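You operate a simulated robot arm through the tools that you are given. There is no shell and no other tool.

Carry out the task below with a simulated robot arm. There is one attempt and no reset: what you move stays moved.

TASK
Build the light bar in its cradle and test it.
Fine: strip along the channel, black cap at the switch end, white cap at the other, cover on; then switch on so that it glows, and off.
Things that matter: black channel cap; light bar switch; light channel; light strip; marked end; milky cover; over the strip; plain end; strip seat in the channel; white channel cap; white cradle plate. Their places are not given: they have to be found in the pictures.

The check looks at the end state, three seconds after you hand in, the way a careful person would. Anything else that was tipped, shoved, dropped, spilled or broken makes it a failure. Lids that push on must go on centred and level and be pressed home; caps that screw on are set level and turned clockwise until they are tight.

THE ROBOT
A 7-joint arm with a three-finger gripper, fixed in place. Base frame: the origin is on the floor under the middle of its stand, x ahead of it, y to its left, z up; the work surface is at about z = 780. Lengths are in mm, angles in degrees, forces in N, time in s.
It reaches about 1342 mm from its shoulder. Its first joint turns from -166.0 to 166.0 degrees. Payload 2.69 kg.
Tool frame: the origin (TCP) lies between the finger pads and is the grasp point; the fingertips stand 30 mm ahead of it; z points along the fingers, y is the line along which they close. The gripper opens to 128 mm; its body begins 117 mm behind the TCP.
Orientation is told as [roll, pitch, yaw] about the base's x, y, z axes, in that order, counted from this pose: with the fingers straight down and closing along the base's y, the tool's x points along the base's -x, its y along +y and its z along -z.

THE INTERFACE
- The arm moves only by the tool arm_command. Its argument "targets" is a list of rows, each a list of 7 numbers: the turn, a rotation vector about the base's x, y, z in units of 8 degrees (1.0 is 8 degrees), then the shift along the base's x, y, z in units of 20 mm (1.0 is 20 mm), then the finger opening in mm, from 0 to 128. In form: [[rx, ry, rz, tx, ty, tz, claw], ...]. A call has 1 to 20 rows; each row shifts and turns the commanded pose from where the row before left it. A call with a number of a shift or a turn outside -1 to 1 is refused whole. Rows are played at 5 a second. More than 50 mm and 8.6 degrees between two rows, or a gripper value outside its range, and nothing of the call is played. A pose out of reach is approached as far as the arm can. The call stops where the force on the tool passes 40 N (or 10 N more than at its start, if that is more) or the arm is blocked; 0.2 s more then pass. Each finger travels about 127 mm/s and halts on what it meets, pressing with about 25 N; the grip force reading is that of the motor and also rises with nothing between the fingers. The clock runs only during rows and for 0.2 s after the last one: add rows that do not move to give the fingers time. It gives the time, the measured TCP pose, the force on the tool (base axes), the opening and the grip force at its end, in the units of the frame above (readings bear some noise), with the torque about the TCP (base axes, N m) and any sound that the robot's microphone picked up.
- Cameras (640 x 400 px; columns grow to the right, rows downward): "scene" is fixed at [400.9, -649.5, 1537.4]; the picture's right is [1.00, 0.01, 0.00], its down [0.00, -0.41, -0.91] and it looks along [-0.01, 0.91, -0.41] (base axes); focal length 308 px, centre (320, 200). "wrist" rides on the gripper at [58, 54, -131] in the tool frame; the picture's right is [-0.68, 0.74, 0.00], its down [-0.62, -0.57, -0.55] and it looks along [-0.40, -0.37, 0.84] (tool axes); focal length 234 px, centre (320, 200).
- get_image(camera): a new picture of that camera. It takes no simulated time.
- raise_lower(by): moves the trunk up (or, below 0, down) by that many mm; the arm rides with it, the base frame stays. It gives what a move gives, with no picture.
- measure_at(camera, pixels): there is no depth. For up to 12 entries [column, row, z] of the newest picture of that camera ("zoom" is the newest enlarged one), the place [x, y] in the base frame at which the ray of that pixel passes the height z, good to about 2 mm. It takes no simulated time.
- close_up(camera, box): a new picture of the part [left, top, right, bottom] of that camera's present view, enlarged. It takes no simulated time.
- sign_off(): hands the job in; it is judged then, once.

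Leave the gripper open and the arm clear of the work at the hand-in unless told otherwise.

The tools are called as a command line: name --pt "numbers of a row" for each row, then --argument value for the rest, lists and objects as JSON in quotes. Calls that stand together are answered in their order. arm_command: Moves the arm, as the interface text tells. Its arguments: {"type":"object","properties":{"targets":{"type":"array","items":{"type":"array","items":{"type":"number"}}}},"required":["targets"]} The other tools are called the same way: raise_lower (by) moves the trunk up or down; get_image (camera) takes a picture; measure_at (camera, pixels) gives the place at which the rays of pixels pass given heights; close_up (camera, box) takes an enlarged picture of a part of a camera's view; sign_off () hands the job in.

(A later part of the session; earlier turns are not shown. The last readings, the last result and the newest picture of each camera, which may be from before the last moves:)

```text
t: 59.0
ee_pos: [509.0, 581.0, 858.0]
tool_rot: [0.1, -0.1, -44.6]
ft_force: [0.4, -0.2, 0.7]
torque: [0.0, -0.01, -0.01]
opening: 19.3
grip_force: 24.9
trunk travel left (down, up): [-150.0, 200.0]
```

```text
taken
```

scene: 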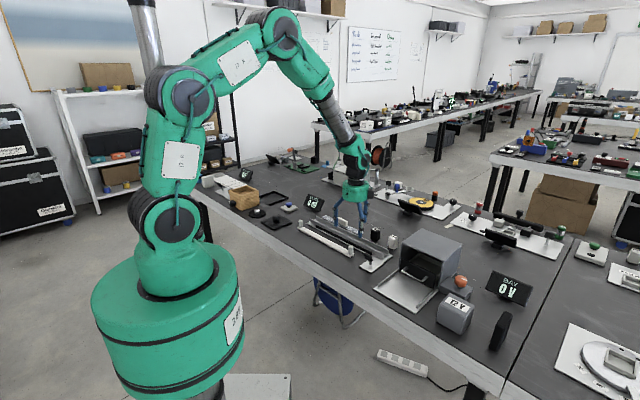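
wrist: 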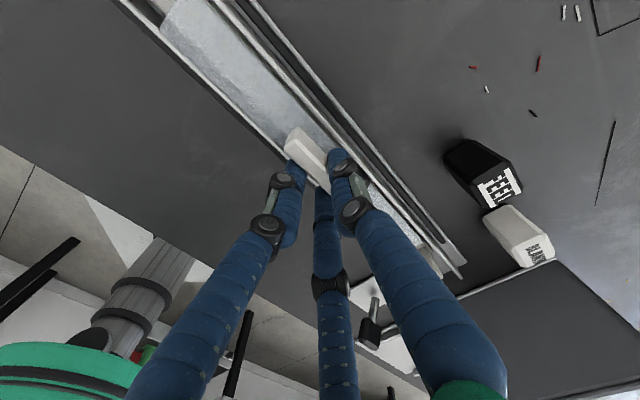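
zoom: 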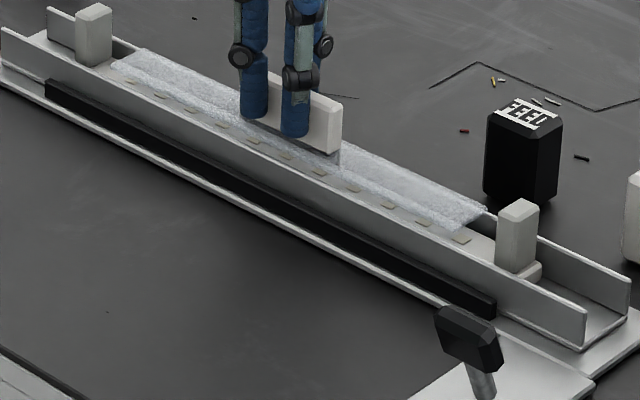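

close_up --camera "wrist" --box '[130, 0, 322, 120]'

measure_at --camera "zoom" --pixels '[[98, 96, 817], [250, 250, 817], [400, 392, 817], [250, 2, 818], [420, 195, 818], [600, 395, 818], [278, 0, 810], [450, 195, 810], [628, 395, 810], [0, 20, 810], [150, 162, 810], [370, 375, 810]]'

```text
3.33 times, centred on (226, 60) of wrist
```

zoom: 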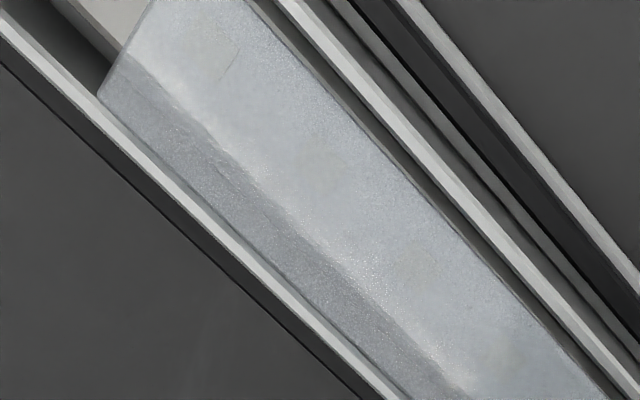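

```text
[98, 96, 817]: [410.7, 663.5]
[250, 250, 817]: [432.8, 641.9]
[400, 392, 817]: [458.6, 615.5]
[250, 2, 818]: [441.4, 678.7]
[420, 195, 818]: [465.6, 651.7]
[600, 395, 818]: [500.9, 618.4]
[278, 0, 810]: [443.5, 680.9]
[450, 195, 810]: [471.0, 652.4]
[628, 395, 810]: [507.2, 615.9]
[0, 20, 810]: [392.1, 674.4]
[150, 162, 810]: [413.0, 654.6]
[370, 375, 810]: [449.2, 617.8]
```

The wrist view says the cover is about 1 mm toward the near wall; I shift +0.8 mm and lower slowly into the channel.

arm_command --pt "0 0 0 0.028 0.028 -0.2 0" --pt "0 0 0 0 0 -0.15 0" --pt "0 0 0 0 0 -0.1 0" --pt "0 0 0 0 0 -0.05 0" --pt "0 0 0 0 0 0 0"

close_up --camera "wrist" --box '[130, 0, 322, 120]'

close_up --camera "scene" --box '[310, 215, 390, 265]'

```text
t: 60.2
ee_pos: [510.0, 582.7, 848.3]
tool_rot: [0.0, 0.1, -44.6]
ft_force: [0.2, -0.7, -0.4]
torque: [0.0, 0.01, 0.03]
opening: 19.4
grip_force: 24.8
trunk travel left (down, up): [-150.0, 200.0]
```

```text
3.33 times, centred on (226, 60) of wrist
```

zoom: 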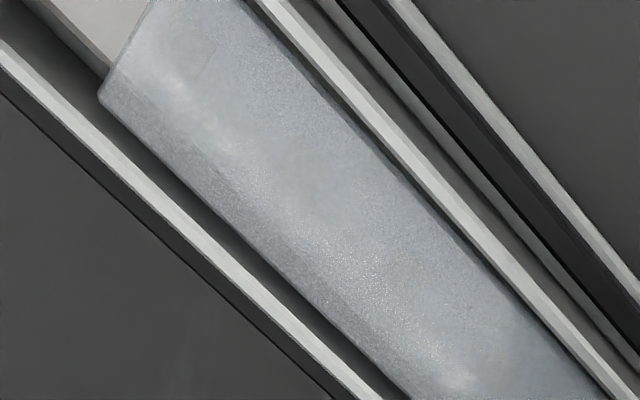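

```text
8.00 times, centred on (350, 240) of scene
```

zoom: 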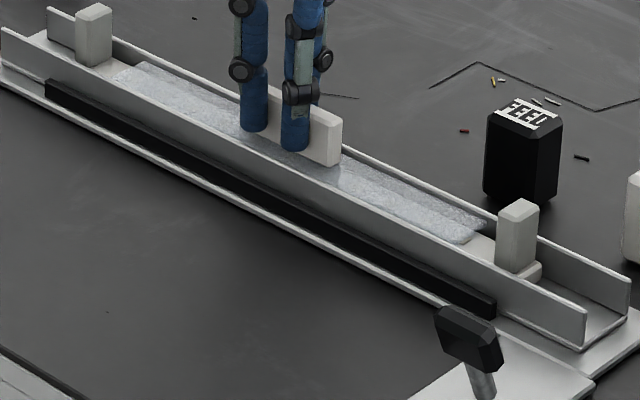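

close_up --camera "wrist" --box '[130, 0, 322, 120]'

measure_at --camera "zoom" --pixels '[[110, 108, 808], [250, 248, 808], [400, 392, 808], [240, 2, 808], [410, 185, 808], [595, 390, 808], [252, 0, 810], [425, 195, 810], [605, 385, 810], [20, 68, 810], [150, 180, 810], [380, 398, 810]]'

```text
3.33 times, centred on (226, 60) of wrist
```

zoom: 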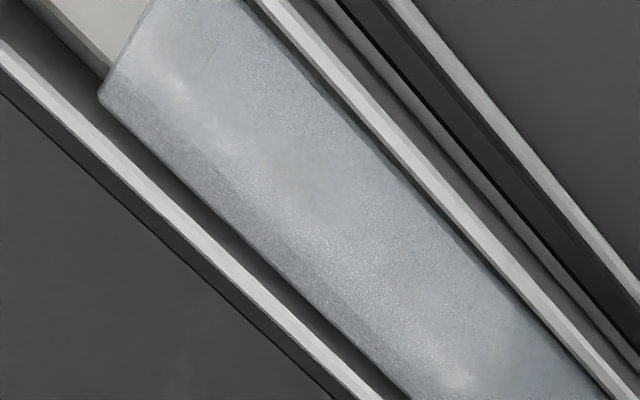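

```text
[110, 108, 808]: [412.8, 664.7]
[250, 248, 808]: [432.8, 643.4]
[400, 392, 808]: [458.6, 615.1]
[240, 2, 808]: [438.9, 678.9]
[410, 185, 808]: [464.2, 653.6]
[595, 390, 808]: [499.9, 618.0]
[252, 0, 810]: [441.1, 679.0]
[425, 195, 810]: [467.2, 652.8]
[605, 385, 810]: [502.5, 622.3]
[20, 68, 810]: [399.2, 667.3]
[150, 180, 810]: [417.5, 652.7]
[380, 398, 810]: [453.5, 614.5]
```

The cover is now below the wall tops with ~3 mm on one side, ~5 mm on the other. I recentre by −0.7 mm and lower until it rests.

arm_command --pt "0 0 0 -0.025 -0.025 -0.05 0" --pt "0 0 0 0 0 -0.05 0" --pt "0 0 0 0 0 -0.05 0" --pt "0 0 0 0 0 0 0"

```text
t: 61.2
ee_pos: [510.5, 581.0, 845.4]
tool_rot: [0.0, 0.0, -44.6]
ft_force: [-0.7, -1.0, -1.0]
torque: [-0.01, -0.01, 0.01]
opening: 19.9
grip_force: 25.0
trunk travel left (down, up): [-150.0, 200.0]
```

Not yet touching (force −1 N is just weight). I go down in 1 mm steps, watching the force.

arm_command --pt "0 0 0 0 0 -0.05 0" --pt "0 0 0 0 0 0 0"

arm_command --pt "0 0 0 0 0 -0.05 0" --pt "0 0 0 0 0 0 0"

close_up --camera "scene" --box '[310, 215, 390, 265]'

```text
t: 61.8
ee_pos: [509.8, 581.2, 845.2]
tool_rot: [0.1, 0.0, -44.6]
ft_force: [0.0, -1.2, 5.9]
torque: [0.14, 0.06, 0.02]
opening: 19.5
grip_force: 24.7
trunk travel left (down, up): [-150.0, 200.0]
```

```text
t: 62.4
ee_pos: [509.8, 580.8, 845.5]
tool_rot: [0.0, 0.0, -44.5]
ft_force: [0.0, -1.1, 15.6]
torque: [0.09, 0.07, 0.01]
opening: 19.3
grip_force: 25.1
trunk travel left (down, up): [-150.0, 200.0]
```

```text
8.00 times, centred on (350, 240) of scene
```

zoom: 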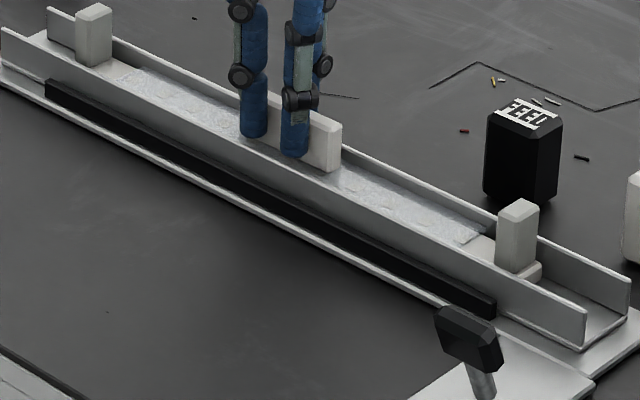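

The cover is resting on the strip (15.6 N at z≈845). I press a little further to be sure it is home.

arm_command --pt "0 0 0 0 0 -0.05 0" --pt "0 0 0 0 0 -0.025 0" --pt "0 0 0 0 0 0 0"

```text
t: 63.2
ee_pos: [510.7, 582.4, 843.6]
tool_rot: [0.2, 0.0, -44.6]
ft_force: [0.7, 1.4, 25.4]
torque: [0.13, -0.12, 0.02]
opening: 19.5
grip_force: 25.5
trunk travel left (down, up): [-150.0, 200.0]
```

No click or give; it is down. I relax the push, then open the fingers and rise.

arm_command --pt "0 0 0 0 0 0.13 0" --pt "0 0 0 0 0 0 8" --pt "0 0 0 0 0 0 14" --pt "0 0 0 0 0 0 20" --pt "0 0 0 0 0 0 26" --pt "0 0 0 0 0 0 40" --pt "0 0 0 0 0 0.5 60" --pt "0 0 0 0 0 0.9 60" --pt "0 0 0 0 0 0.9 60" --pt "0 0 0 0 0 0.9 60" --pt "0 0 0 0 0 0.9 60" --pt "0 0 0 0 0 0.9 60" --pt "0 0 0 0 0 0 60"

close_up --camera "scene" --box '[310, 215, 390, 265]'

get_image --camera "wrist"

```text
t: 66.0
ee_pos: [509.7, 580.0, 943.9]
tool_rot: [0.0, -0.1, -44.6]
ft_force: [-0.3, 0.4, -0.5]
torque: [0.04, -0.01, -0.01]
opening: 60.0
grip_force: 0.0
trunk travel left (down, up): [-150.0, 200.0]
```

```text
8.00 times, centred on (350, 240) of scene
```

zoom: 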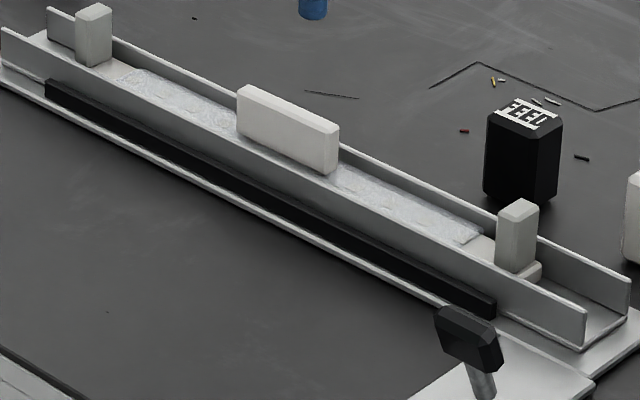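

```text
taken
```

wrist: 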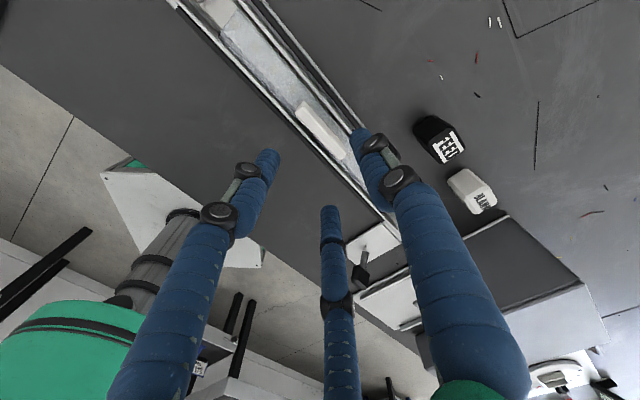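

The cover sits in the channel. Next the black cap. I move above it at about (647,577), turning the hand to yaw −27 (finger set that clears the white cap now and the strip post later).

arm_command --pt "0 0 0.733 0.98 -0.02 0 60" --pt "0 0 0.733 0.98 -0.02 0 60" --pt "0 0 0.733 0.98 -0.02 0 60" --pt "0 0 0 0.98 -0.02 0 60" --pt "0 0 0 0.98 -0.02 0 60" --pt "0 0 0 0.98 -0.02 0 60" --pt "0 0 0 0.98 -0.02 0 60" --pt "0 0 0 0 0 0 60" --pt "0 0 0 0 0 0 60"

get_image --camera "wrist"

close_up --camera "wrist" --box '[272, 90, 368, 150]'

```text
t: 68.0
ee_pos: [645.8, 577.7, 943.8]
tool_rot: [-0.1, 0.0, -27.1]
ft_force: [0.2, -1.1, 1.2]
torque: [-0.01, -0.01, 0.01]
opening: 60.0
grip_force: 0.1
trunk travel left (down, up): [-150.0, 200.0]
```

```text
taken
```

wrist: 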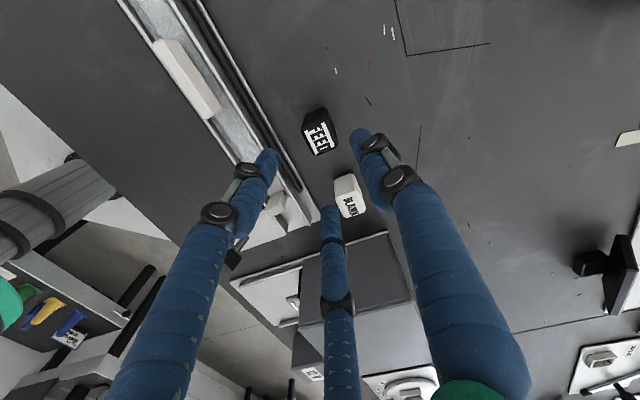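

```text
6.67 times, centred on (320, 120) of wrist
```

zoom: 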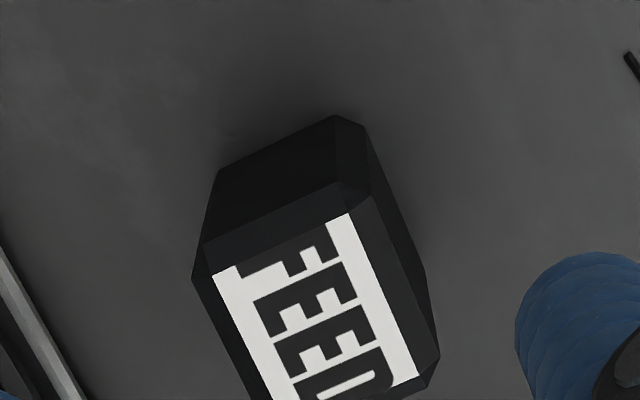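

close_up --camera "wrist" --box '[272, 100, 368, 160]'

```text
6.67 times, centred on (320, 130) of wrist
```

zoom: 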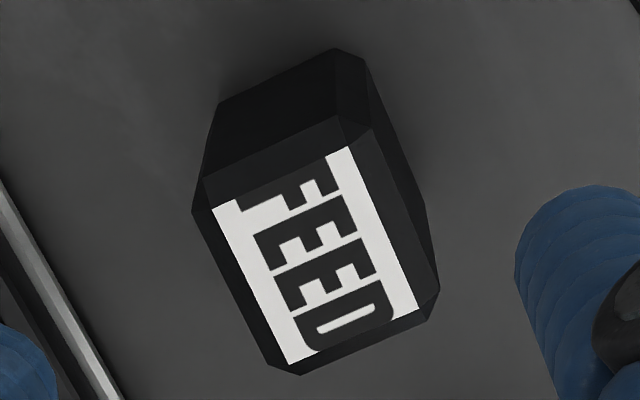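

measure_at --camera "zoom" --pixels '[[212, 208, 834], [347, 147, 834], [419, 310, 834], [290, 363, 834], [218, 103, 780], [335, 48, 780], [365, 60, 780], [192, 212, 829], [268, 365, 829], [302, 375, 829], [428, 320, 829], [440, 292, 829]]'

```text
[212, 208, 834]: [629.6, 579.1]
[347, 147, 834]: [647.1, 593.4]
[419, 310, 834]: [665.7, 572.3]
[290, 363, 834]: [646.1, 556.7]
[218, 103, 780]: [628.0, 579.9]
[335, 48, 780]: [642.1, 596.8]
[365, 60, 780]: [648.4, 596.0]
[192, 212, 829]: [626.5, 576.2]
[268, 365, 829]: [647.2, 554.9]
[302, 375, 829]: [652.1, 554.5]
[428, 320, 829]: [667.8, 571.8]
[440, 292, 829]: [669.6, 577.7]
```

The black cap is 35×31×54 mm, centred at (646.3,576.5), aligned at −45°. I turn to yaw −30, set the TCP at (644.5,575.1) and go down to z 834 with 60 mm opening.

arm_command --pt "0 0 -0.3625 -0.065 -0.13 0 60" --pt "0 0 0 0 0 -0.915 60" --pt "0 0 0 0 0 -0.915 60" --pt "0 0 0 0 0 -0.915 60" --pt "0 0 0 0 0 -0.915 60" --pt "0 0 0 0 0 -0.915 60" --pt "0 0 0 0 0 -0.915 60" --pt "0 0 0 0 0 0 52" --pt "0 0 0 0 0 0 48" --pt "0 0 0 0 0 0 48"

get_image --camera "wrist"

close_up --camera "wrist" --box '[240, 110, 400, 210]'

close_up --camera "scene" --box '[330, 195, 426, 255]'

```text
t: 70.2
ee_pos: [644.7, 576.2, 833.6]
tool_rot: [0.1, 0.0, -30.0]
ft_force: [-0.4, -0.8, 0.8]
torque: [-0.02, -0.02, -0.01]
opening: 48.1
grip_force: 0.0
trunk travel left (down, up): [-150.0, 200.0]
```

```text
taken
```

wrist: 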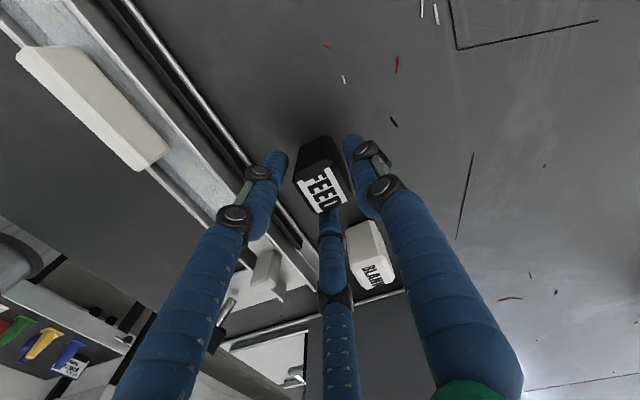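

```text
4.00 times, centred on (320, 160) of wrist
```

zoom: 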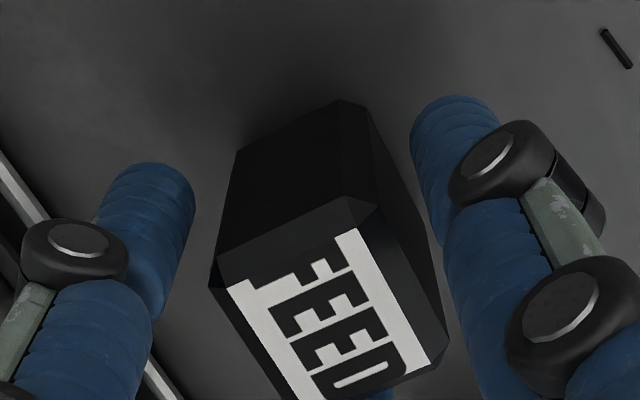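

```text
6.67 times, centred on (378, 225) of scene
```

zoom: 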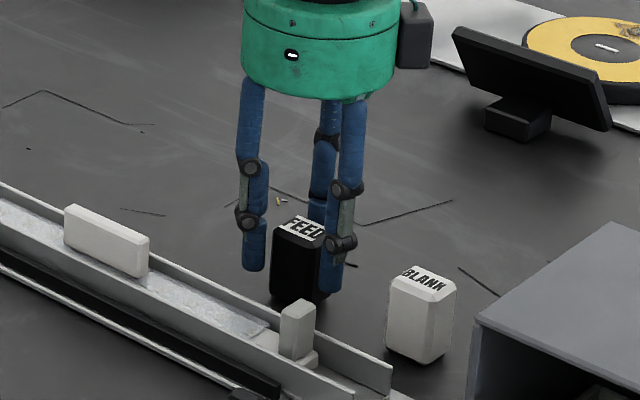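

The cap is nicely between the fingers. I close stepwise.

arm_command --pt "0 0 0 0 0 0 44" --pt "0 0 0 0 0 0 41" --pt "0 0 0 0 0 0 38" --pt "0 0 0 0 0 0 36" --pt "0 0 0 0 0 0 34" --pt "0 0 0 0 0 0 30" --pt "0 0 0 0 0 0 26" --pt "0 0 0 0 0 0 22" --pt "0 0 0 0 0 0 22"

close_up --camera "wrist" --box '[240, 110, 400, 210]'

close_up --camera "scene" --box '[330, 195, 426, 255]'

```text
t: 72.2
ee_pos: [646.0, 576.1, 834.3]
tool_rot: [-0.1, 0.0, -29.9]
ft_force: [0.0, 1.3, 0.6]
torque: [0.03, 0.02, 0.04]
opening: 37.5
grip_force: 25.0
trunk travel left (down, up): [-150.0, 200.0]
```

```text
4.00 times, centred on (320, 160) of wrist
```

zoom: 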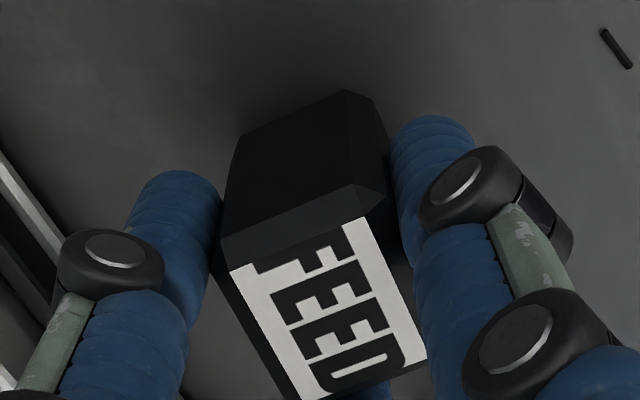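

```text
6.67 times, centred on (378, 225) of scene
```

zoom: 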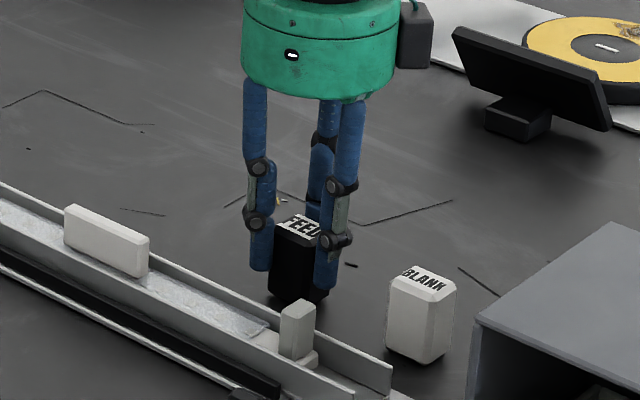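

Held at 25 N; the cap turned about −5° in the grip, so I will turn the hand +5.5° to bring it back to −45°. I lift and carry it above the switch end.

arm_command --pt "0 0 0 0 0 0.5 15" --pt "0 0 0 0 0 0.9 15" --pt "0 0 0 0 0 0.9 15" --pt "0 0 0 0 0 0.9 15" --pt "0 0 0 0 0 0.9 15" --pt "0 0 0.6875 0 0 0.4 15" --pt "0 0 0 0.055 -0.925 0 15" --pt "0 0 0 0.055 -0.925 0 15" --pt "0 0 0 0.055 -0.925 0 15" --pt "0 0 0 0.055 -0.925 0 15" --pt "0 0 0 0.055 -0.925 0 15" --pt "0 0 0 0.055 -0.925 0 15" --pt "0 0 0 0.055 -0.925 0 15" --pt "0 0 0 0 0 0 15" --pt "0 0 0 0 0 0 15"

get_image --camera "wrist"

close_up --camera "wrist" --box '[240, 110, 400, 210]'

close_up --camera "scene" --box '[330, 205, 426, 265]'

```text
t: 75.4
ee_pos: [652.7, 446.2, 924.5]
tool_rot: [0.0, -0.1, -24.4]
ft_force: [-1.1, 0.1, 0.4]
torque: [0.04, 0.0, -0.01]
opening: 37.0
grip_force: 25.0
trunk travel left (down, up): [-150.0, 200.0]
```

```text
taken
```

wrist: 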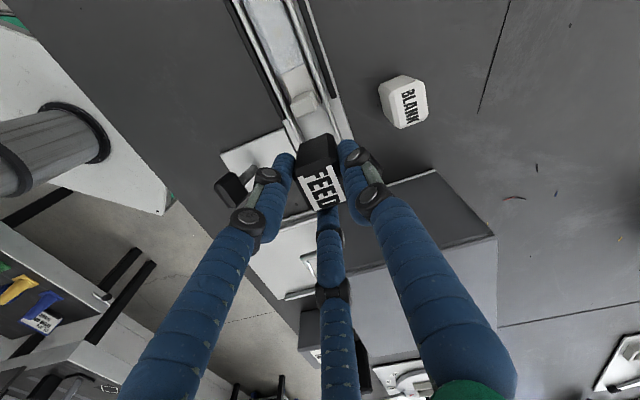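

```text
4.00 times, centred on (320, 160) of wrist
```

zoom: 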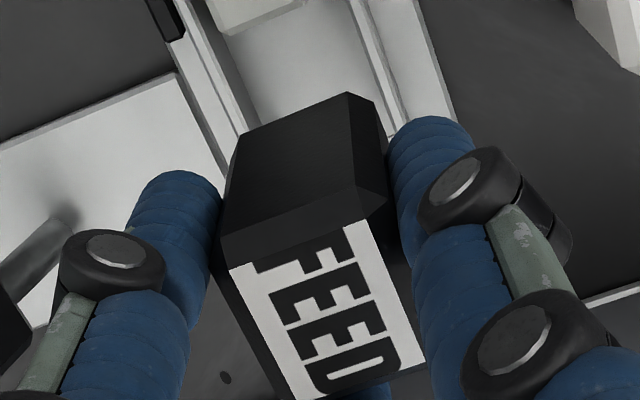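

```text
6.67 times, centred on (378, 235) of scene
```

zoom: 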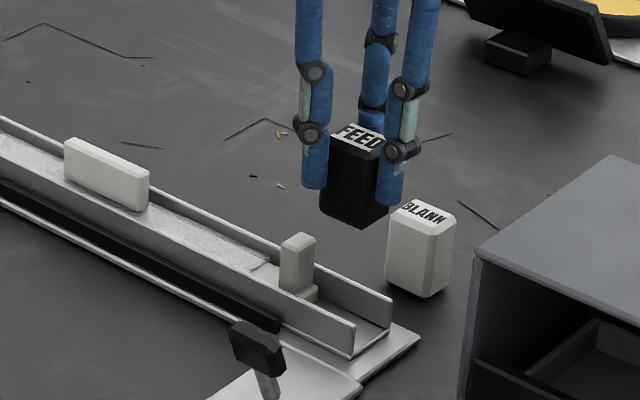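

measure_at --camera "zoom" --pixels '[[359, 139, 924], [359, 139, 922], [362, 232, 870], [320, 212, 870], [388, 205, 870]]'

close_up --camera "scene" --box '[360, 215, 408, 245]'

```text
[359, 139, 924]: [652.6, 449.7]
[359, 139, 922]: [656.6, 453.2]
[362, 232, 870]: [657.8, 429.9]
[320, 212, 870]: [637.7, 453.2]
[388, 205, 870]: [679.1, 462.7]
```

```text
13.33 times, centred on (384, 230) of scene
```

zoom: 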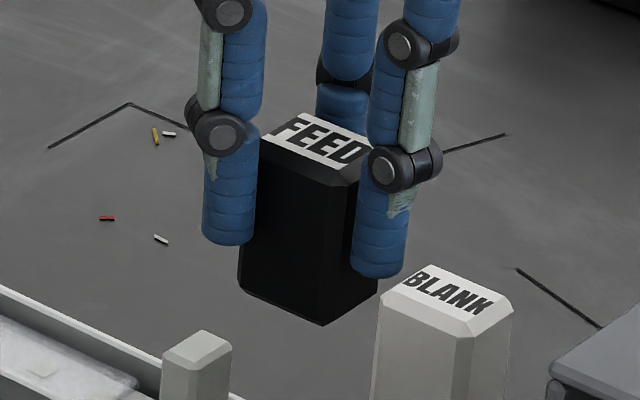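

Both views put the cap centre near (653.5,450); the target is (653.7,446.7). I shift and lower to just above the walls (cap bottom ≈ 816).

arm_command --pt "0 0 0 0.01 -0.16 -0.72 15" --pt "0 0 0 0 0 -0.9 15" --pt "0 0 0 0 0 -0.9 15" --pt "0 0 0 0 0 -0.2 15" --pt "0 0 0 0 0 0 15" --pt "0 0 0 0 0 0 15"

close_up --camera "wrist" --box '[240, 80, 400, 180]'

close_up --camera "scene" --box '[346, 225, 410, 265]'

```text
t: 76.8
ee_pos: [654.0, 443.8, 869.4]
tool_rot: [0.0, 0.0, -24.4]
ft_force: [0.2, 0.2, -0.7]
torque: [0.0, -0.03, -0.01]
opening: 36.8
grip_force: 24.9
trunk travel left (down, up): [-150.0, 200.0]
```

```text
4.00 times, centred on (320, 130) of wrist
```

zoom: 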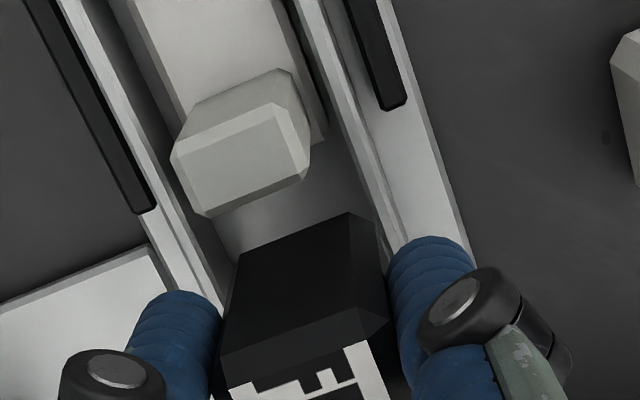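

```text
10.00 times, centred on (378, 245) of scene
```

zoom: 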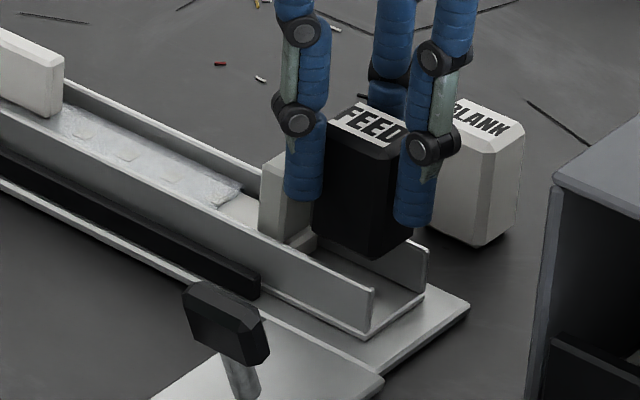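

close_up --camera "wrist" --box '[280, 115, 376, 175]'

```text
6.67 times, centred on (328, 145) of wrist
```

zoom: 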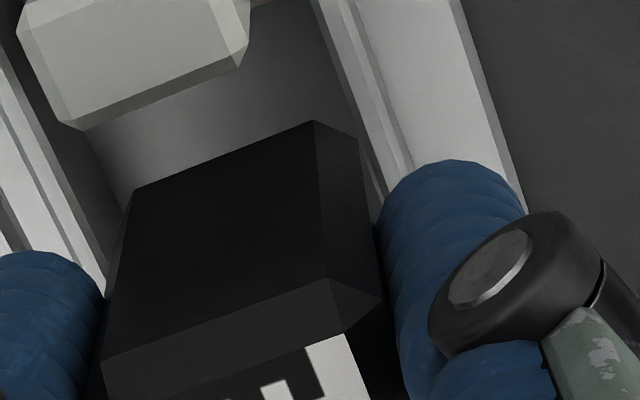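

measure_at --camera "zoom" --pixels '[[133, 190, 816], [313, 121, 816], [360, 140, 816], [322, 10, 810], [352, 90, 810], [385, 190, 810], [30, 100, 810], [60, 175, 810], [98, 265, 810]]'

```text
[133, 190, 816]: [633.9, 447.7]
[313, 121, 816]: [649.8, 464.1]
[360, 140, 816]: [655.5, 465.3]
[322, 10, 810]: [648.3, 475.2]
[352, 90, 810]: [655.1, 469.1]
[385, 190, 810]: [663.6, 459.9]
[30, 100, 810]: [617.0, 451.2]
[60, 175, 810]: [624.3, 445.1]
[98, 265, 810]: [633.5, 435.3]
```

The cap is about 1.3 mm toward the far wall; I correct and lower it into the channel.

arm_command --pt "0 0 0 -0.046 -0.046 -0.25 15" --pt "0 0 0 0 0 -0.3 15" --pt "0 0 0 0 0 -0.3 15" --pt "0 0 0 0 0 -0.2 15" --pt "0 0 0 0 0 0 15"

close_up --camera "wrist" --box '[280, 115, 376, 175]'

close_up --camera "scene" --box '[346, 225, 410, 265]'

```text
t: 78.0
ee_pos: [651.1, 441.9, 849.2]
tool_rot: [-0.1, 0.0, -24.4]
ft_force: [0.3, 0.0, -0.1]
torque: [0.0, 0.01, -0.04]
opening: 37.1
grip_force: 25.3
trunk travel left (down, up): [-150.0, 200.0]
```

```text
6.67 times, centred on (328, 145) of wrist
```

zoom: 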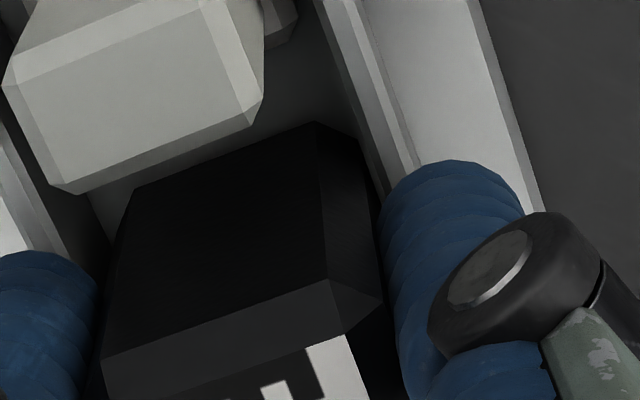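

```text
10.00 times, centred on (378, 245) of scene
```

zoom: 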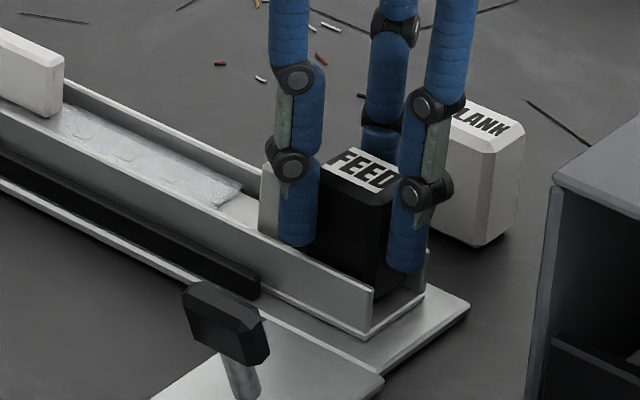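

The cap is between the walls with no contact force. I lower the last ~5 mm in small steps.

arm_command --pt "0 0 0 0 0 -0.1 15" --pt "0 0 0 0 0 -0.05 15" --pt "0 0 0 0 0 -0.05 15" --pt "0 0 0 0 0 0 15"

arm_command --pt "0 0 0 0 0 -0.05 15" --pt "0 0 0 0 0 0 15"

```text
t: 79.0
ee_pos: [652.6, 441.7, 844.8]
tool_rot: [0.0, 0.0, -24.4]
ft_force: [-0.3, -0.2, -0.4]
torque: [0.0, 0.02, 0.01]
opening: 36.6
grip_force: 25.1
trunk travel left (down, up): [-150.0, 200.0]
```

```text
t: 79.6
ee_pos: [652.4, 442.3, 845.2]
tool_rot: [-0.1, 0.0, -24.4]
ft_force: [-0.4, -0.9, -1.1]
torque: [0.01, -0.01, 0.03]
opening: 36.5
grip_force: 24.7
trunk travel left (down, up): [-150.0, 200.0]
```

arm_command --pt "0 0 0 0 0 -0.05 15" --pt "0 0 0 0 0 0 15"

arm_command --pt "0 0 0 0 0 -0.05 15" --pt "0 0 0 0 0 0 15"

```text
t: 80.2
ee_pos: [653.3, 443.8, 843.9]
tool_rot: [-0.1, 0.0, -24.3]
ft_force: [-0.8, 0.0, 5.3]
torque: [0.01, 0.03, 0.05]
opening: 37.0
grip_force: 24.8
trunk travel left (down, up): [-150.0, 200.0]
```

```text
t: 80.8
ee_pos: [652.1, 442.6, 844.0]
tool_rot: [0.1, -0.2, -24.4]
ft_force: [-3.5, -0.7, 16.1]
torque: [0.03, 0.16, 0.07]
opening: 36.7
grip_force: 24.8
trunk travel left (down, up): [-150.0, 200.0]
```

The cap has met the floor at z 844 (16 N). I press a bit more, then relax and open.

arm_command --pt "0 0 0 0 0 -0.05 15" --pt "0 0 0 0 0 -0.025 15" --pt "0 0 0 0 0 0 15"

close_up --camera "scene" --box '[346, 225, 410, 265]'

```text
t: 81.6
ee_pos: [652.9, 442.2, 842.4]
tool_rot: [0.0, -0.1, -24.3]
ft_force: [0.7, 2.9, 19.9]
torque: [0.29, 0.08, 0.09]
opening: 36.6
grip_force: 24.6
trunk travel left (down, up): [-150.0, 200.0]
```

```text
10.00 times, centred on (378, 245) of scene
```

zoom: 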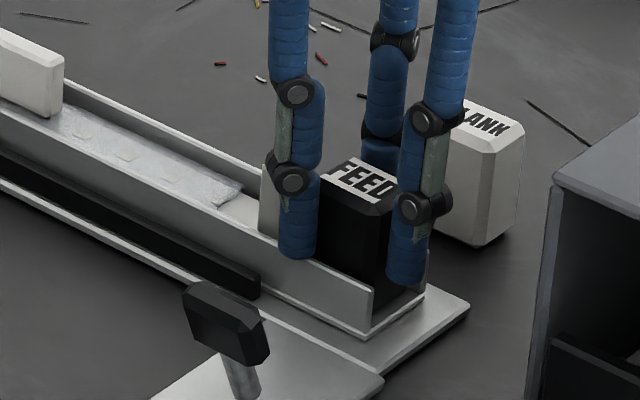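

Seated (fingers began to slip at 20 N). I relax and release, then rise.

arm_command --pt "0 0 0 0 0 0.12 20" --pt "0 0 0 0 0 0 28" --pt "0 0 0 0 0 0 34" --pt "0 0 0 0 0 0 40" --pt "0 0 0 0 0 0 46" --pt "0 0 0 0 0 0 52" --pt "0 0 0 0 0 0.6 52" --pt "0 0 0 0 0 0.9 56" --pt "0 0 0 0 0 0.9 60" --pt "0 0 0 0 0 0.9 60" --pt "0 0 0 0 0 0.9 60" --pt "0 0 0 0 0 0.9 60" --pt "0 0 0 0 0 0 60"

close_up --camera "scene" --box '[346, 225, 410, 265]'

get_image --camera "wrist"

close_up --camera "wrist" --box '[272, 80, 368, 140]'

```text
t: 84.4
ee_pos: [652.3, 441.3, 945.5]
tool_rot: [0.0, 0.0, -24.4]
ft_force: [-0.1, 0.3, 0.3]
torque: [0.04, 0.0, -0.03]
opening: 60.1
grip_force: 0.1
trunk travel left (down, up): [-150.0, 200.0]
```

```text
10.00 times, centred on (378, 245) of scene
```

zoom: 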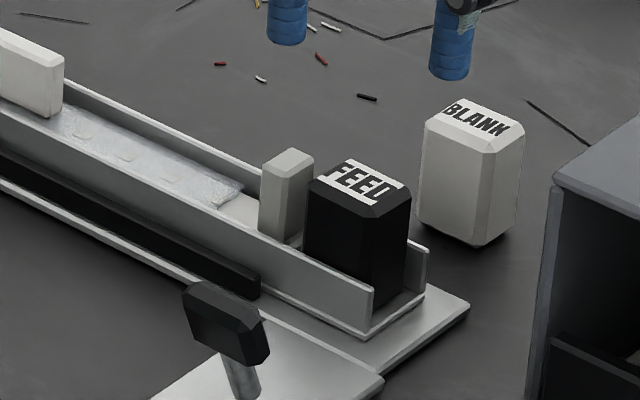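

```text
taken
```

wrist: 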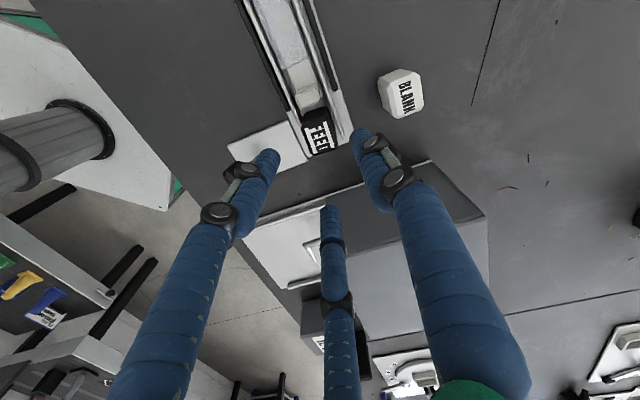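

```text
6.67 times, centred on (320, 110) of wrist
```

zoom: 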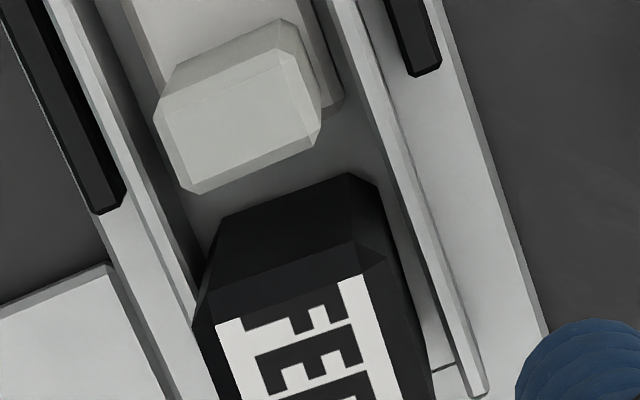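

close_up --camera "wrist" --box '[264, 90, 376, 160]'

measure_at --camera "zoom" --pixels '[[242, 213, 790], [352, 160, 790], [228, 275, 844], [334, 233, 844], [392, 357, 844], [275, 385, 844], [425, 345, 790], [452, 350, 810], [460, 330, 790], [200, 270, 839], [390, 250, 839]]'

```text
5.71 times, centred on (320, 125) of wrist
```

zoom: 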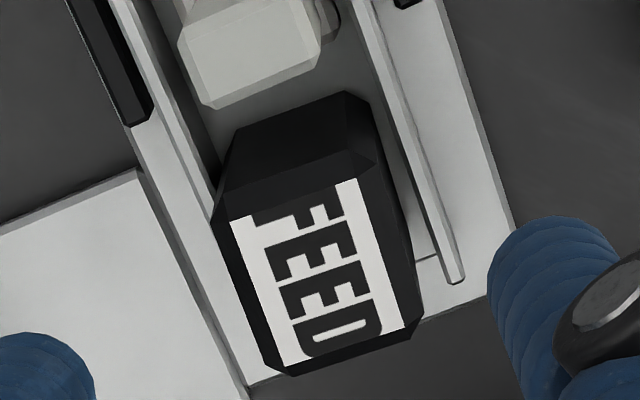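

```text
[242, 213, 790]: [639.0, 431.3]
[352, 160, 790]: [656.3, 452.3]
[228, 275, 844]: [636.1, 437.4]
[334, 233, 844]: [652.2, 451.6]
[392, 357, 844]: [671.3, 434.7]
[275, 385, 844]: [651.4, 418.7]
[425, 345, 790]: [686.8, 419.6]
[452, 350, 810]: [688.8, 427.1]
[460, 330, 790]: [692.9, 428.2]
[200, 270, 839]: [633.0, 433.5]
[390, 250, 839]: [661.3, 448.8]
```

measure_at --camera "zoom" --pixels '[[230, 220, 844], [357, 180, 844], [412, 325, 844], [283, 365, 844], [238, 130, 790], [345, 92, 790], [373, 105, 790], [415, 248, 790], [455, 280, 810], [428, 258, 790], [212, 218, 839], [425, 300, 839]]'

close_up --camera "scene" --box '[358, 230, 406, 260]'

```text
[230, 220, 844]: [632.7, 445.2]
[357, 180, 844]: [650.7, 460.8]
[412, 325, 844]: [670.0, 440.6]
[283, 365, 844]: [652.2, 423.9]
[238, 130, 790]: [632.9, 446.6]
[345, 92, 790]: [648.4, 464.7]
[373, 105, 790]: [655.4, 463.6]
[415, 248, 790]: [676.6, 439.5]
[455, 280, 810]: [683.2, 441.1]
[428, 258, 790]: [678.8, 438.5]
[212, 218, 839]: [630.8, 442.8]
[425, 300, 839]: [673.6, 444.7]
```

```text
13.33 times, centred on (382, 245) of scene
```

zoom: 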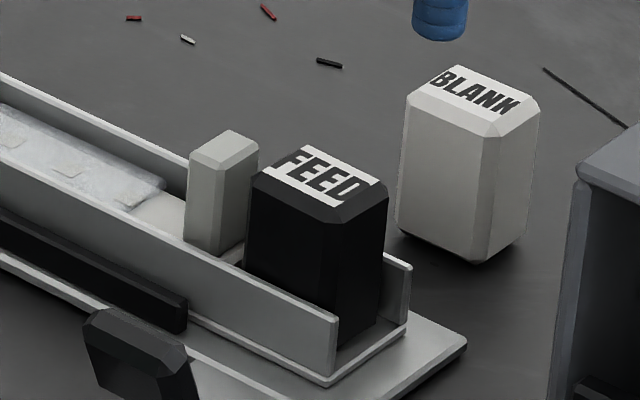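

The black cap is seated at the switch end (about 198 mm from the channel centre). Now I locate the white cap.

close_up --camera "wrist" --box '[360, 55, 440, 125]'

measure_at --camera "wrist" --pixels '[[405, 97, 834], [405, 97, 830]]'

```text
5.71 times, centred on (400, 90) of wrist
```

zoom: 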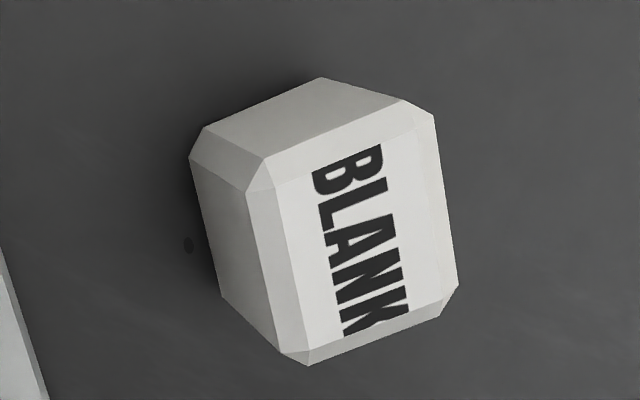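

```text
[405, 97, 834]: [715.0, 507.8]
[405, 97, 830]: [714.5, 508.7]
```

arm_command --pt "0 0 0 0.784 0.834 0 60" --pt "0 0 0 0.784 0.834 0 60" --pt "0 0 0 0.784 0.834 0 60" --pt "0 0 0 0.784 0.834 0 60" --pt "0 0 0 0 0 0 60" --pt "0 0 0 0 0 0 60"

get_image --camera "wrist"

close_up --camera "wrist" --box '[272, 100, 368, 160]'

```text
t: 85.8
ee_pos: [714.7, 509.9, 946.5]
tool_rot: [0.0, 0.0, -24.3]
ft_force: [0.9, -0.7, -0.2]
torque: [-0.03, -0.01, -0.03]
opening: 60.0
grip_force: 0.0
trunk travel left (down, up): [-150.0, 200.0]
```

```text
taken
```

wrist: 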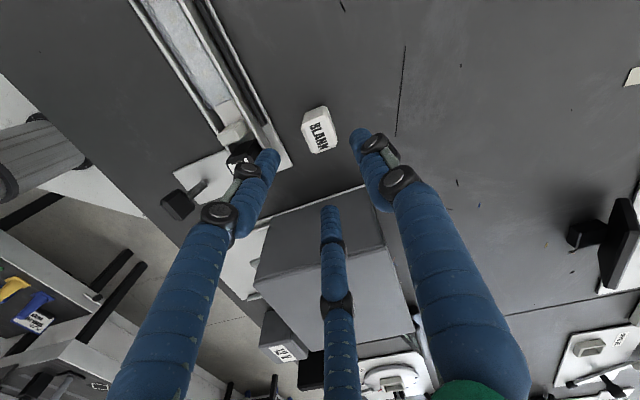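

```text
6.67 times, centred on (320, 130) of wrist
```

zoom: 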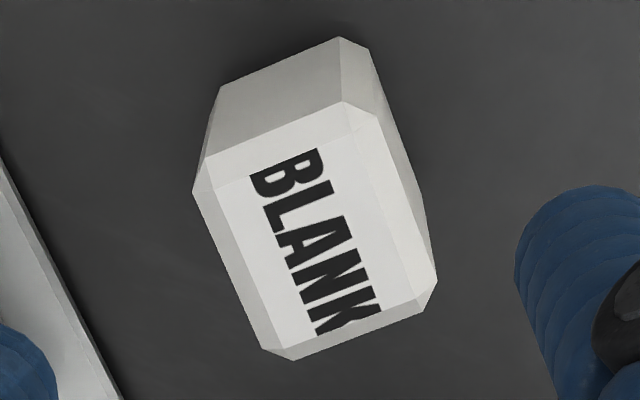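

The white cap is also aligned at −45°, centred under the hand at (714.7,509.9). I turn to yaw −60 (fingers at 30/150/270°, which will clear the strip's left post), offset slightly, and go down to z 834.

arm_command --pt "0 0 -0.8925 -0.014 -0.018 0 60" --pt "0 0 -0.8925 -0.014 -0.018 0 60" --pt "0 0 -0.8925 -0.014 -0.018 0 60" --pt "0 0 -0.8925 -0.014 -0.018 0 60" --pt "0 0 -0.8925 -0.014 -0.018 0 60" --pt "0 0 0 0 0 -0.9375 60" --pt "0 0 0 0 0 -0.9375 60" --pt "0 0 0 0 0 -0.9375 60" --pt "0 0 0 0 0 -0.9375 60" --pt "0 0 0 0 0 -0.9375 60" --pt "0 0 0 0 0 -0.9375 60" --pt "0 0 0 0 0 0 52" --pt "0 0 0 0 0 0 48" --pt "0 0 0 0 0 0 48"

close_up --camera "wrist" --box '[240, 110, 400, 210]'

close_up --camera "scene" --box '[346, 195, 442, 255]'

```text
t: 88.8
ee_pos: [713.1, 505.9, 833.1]
tool_rot: [0.1, 0.0, -60.1]
ft_force: [-0.5, 0.6, -0.2]
torque: [-0.01, 0.03, -0.02]
opening: 48.3
grip_force: 0.1
trunk travel left (down, up): [-150.0, 200.0]
```

```text
4.00 times, centred on (320, 160) of wrist
```

zoom: 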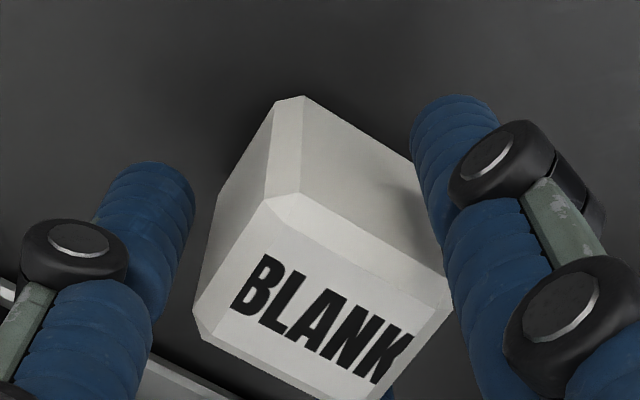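

```text
6.67 times, centred on (394, 225) of scene
```

zoom: 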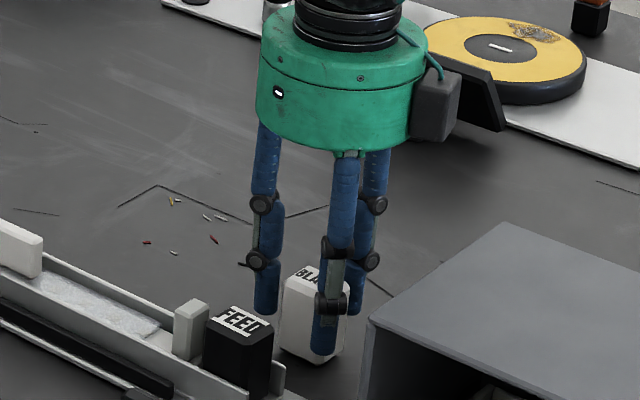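

The white cap is between the fingers; I close stepwise.

arm_command --pt "0 0 0 0 0 0 44" --pt "0 0 0 0 0 0 41" --pt "0 0 0 0 0 0 38" --pt "0 0 0 0 0 0 36" --pt "0 0 0 0 0 0 34" --pt "0 0 0 0 0 0 30" --pt "0 0 0 0 0 0 26" --pt "0 0 0 0 0 0 20" --pt "0 0 0 0 0 0 15" --pt "0 0 0 0 0 0 15"

close_up --camera "wrist" --box '[240, 110, 400, 210]'

```text
t: 91.0
ee_pos: [713.1, 506.8, 831.7]
tool_rot: [0.0, 0.0, -60.1]
ft_force: [0.3, 0.1, 1.4]
torque: [0.01, -0.04, 0.0]
opening: 37.3
grip_force: 25.2
trunk travel left (down, up): [-150.0, 200.0]
```

```text
4.00 times, centred on (320, 160) of wrist
```

zoom: 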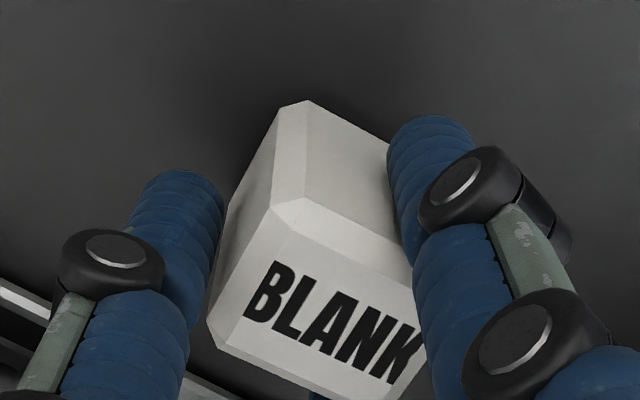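

The cap turned only about +2°. Before carrying it to the far end, I check where the LEVEL display stands relative to that end.

close_up --camera "scene" --box '[285, 180, 365, 230]'

measure_at --camera "zoom" --pixels '[[213, 120, 780], [190, 125, 780], [240, 110, 790], [150, 83, 780], [250, 50, 840], [130, 20, 840]]'

```text
8.00 times, centred on (325, 205) of scene
```

zoom: 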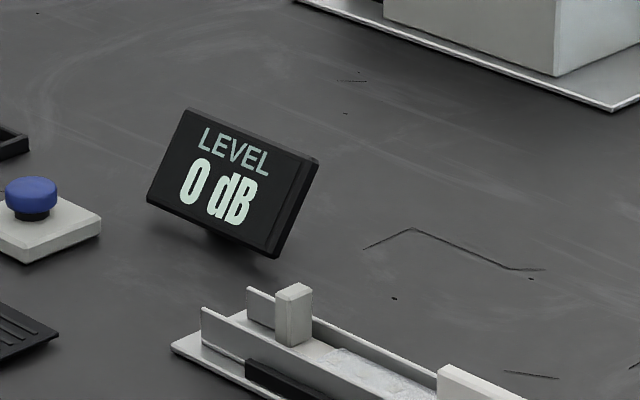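

```text
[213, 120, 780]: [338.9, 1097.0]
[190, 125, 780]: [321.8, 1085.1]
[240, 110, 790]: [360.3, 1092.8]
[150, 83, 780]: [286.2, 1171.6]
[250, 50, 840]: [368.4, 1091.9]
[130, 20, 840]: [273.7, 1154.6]
```

measure_at --camera "zoom" --pixels '[[275, 257, 785], [275, 257, 800], [147, 205, 785], [147, 205, 800], [318, 160, 860], [318, 160, 840], [190, 108, 860], [190, 108, 840], [295, 292, 840]]'

```text
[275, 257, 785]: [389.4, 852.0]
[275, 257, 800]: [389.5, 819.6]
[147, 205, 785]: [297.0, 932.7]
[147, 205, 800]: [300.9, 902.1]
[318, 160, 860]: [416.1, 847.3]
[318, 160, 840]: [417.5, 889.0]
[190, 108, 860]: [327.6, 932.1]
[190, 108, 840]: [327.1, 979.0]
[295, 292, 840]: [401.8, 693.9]
```

The display is more than 100 mm beyond the far end, and lower than the hand's body, so the move is safe. I lift the white cap to z≈925 and carry it across to (375,725), in two calls.

arm_command --pt "0 0 0 0 0 0.5 15" --pt "0 0 0 0 0 0.9 15" --pt "0 0 0 0 0 0.9 15" --pt "0 0 0 0 0 0.9 15" --pt "0 0 0 0 0 0.9 15" --pt "0 0 0 0 0 0.55 15" --pt "0 0 -0.2875 0 0 0 15" --pt "0 0 0 0 0 0 15"

close_up --camera "wrist" --box '[240, 110, 400, 210]'

```text
t: 92.8
ee_pos: [714.7, 506.8, 924.9]
tool_rot: [0.1, 0.0, -62.4]
ft_force: [-0.6, -0.2, -0.2]
torque: [-0.02, 0.0, 0.0]
opening: 37.1
grip_force: 25.1
trunk travel left (down, up): [-150.0, 200.0]
```

```text
4.00 times, centred on (320, 160) of wrist
```

zoom: 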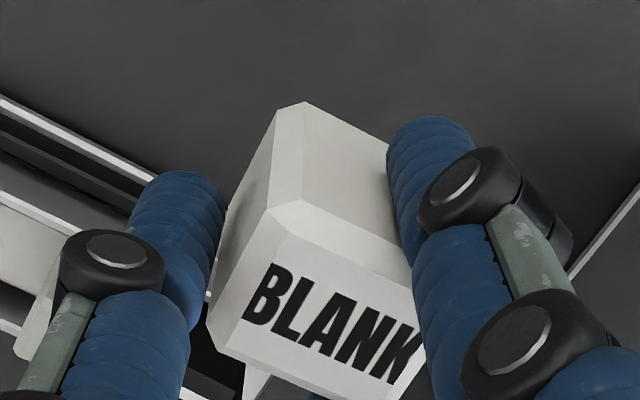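

arm_command --pt "0 0 0 -0.948 0.603 0 15" --pt "0 0 0 -0.948 0.603 0 15" --pt "0 0 0 -0.948 0.603 0 15" --pt "0 0 0 -0.948 0.603 0 15" --pt "0 0 0 -0.948 0.603 0 15" --pt "0 0 0 -0.948 0.603 0 15" --pt "0 0 0 -0.948 0.603 0 15" --pt "0 0 0 -0.948 0.603 0 15" --pt "0 0 0 -0.948 0.603 0 15" --pt "0 0 0 -0.948 0.603 0 15" --pt "0 0 0 -0.948 0.603 0 15" --pt "0 0 0 -0.948 0.603 0 15" --pt "0 0 0 -0.948 0.603 0 15" --pt "0 0 0 -0.948 0.603 0 15" --pt "0 0 0 -0.948 0.603 0 15" --pt "0 0 0 -0.948 0.603 0 15" --pt "0 0 0 -0.948 0.603 0 15" --pt "0 0 0 -0.948 0.603 0 15" --pt "0 0 0 0 0 0 15" --pt "0 0 0 0 0 0 15"

get_image --camera "wrist"

close_up --camera "scene" --box '[290, 180, 386, 240]'

```text
t: 97.0
ee_pos: [372.1, 724.3, 926.3]
tool_rot: [0.0, 0.0, -62.4]
ft_force: [0.7, 0.5, 0.0]
torque: [0.02, 0.01, 0.0]
opening: 36.7
grip_force: 25.1
trunk travel left (down, up): [-150.0, 200.0]
```

```text
taken
```

wrist: 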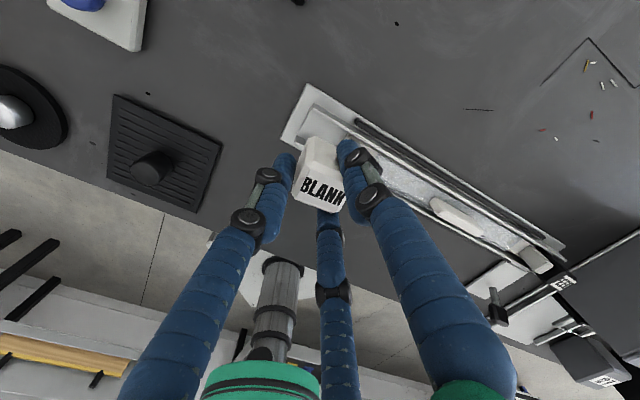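

```text
6.67 times, centred on (338, 210) of scene
```

zoom: 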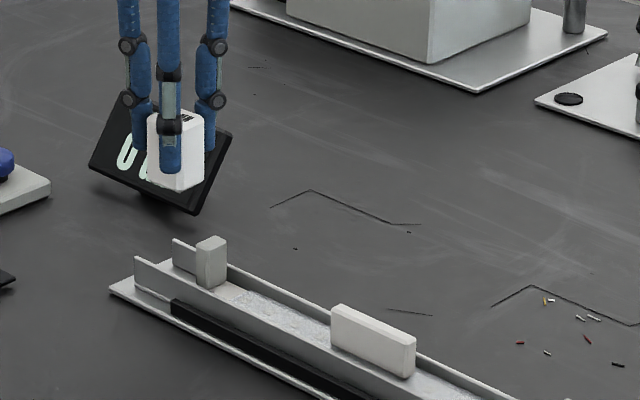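

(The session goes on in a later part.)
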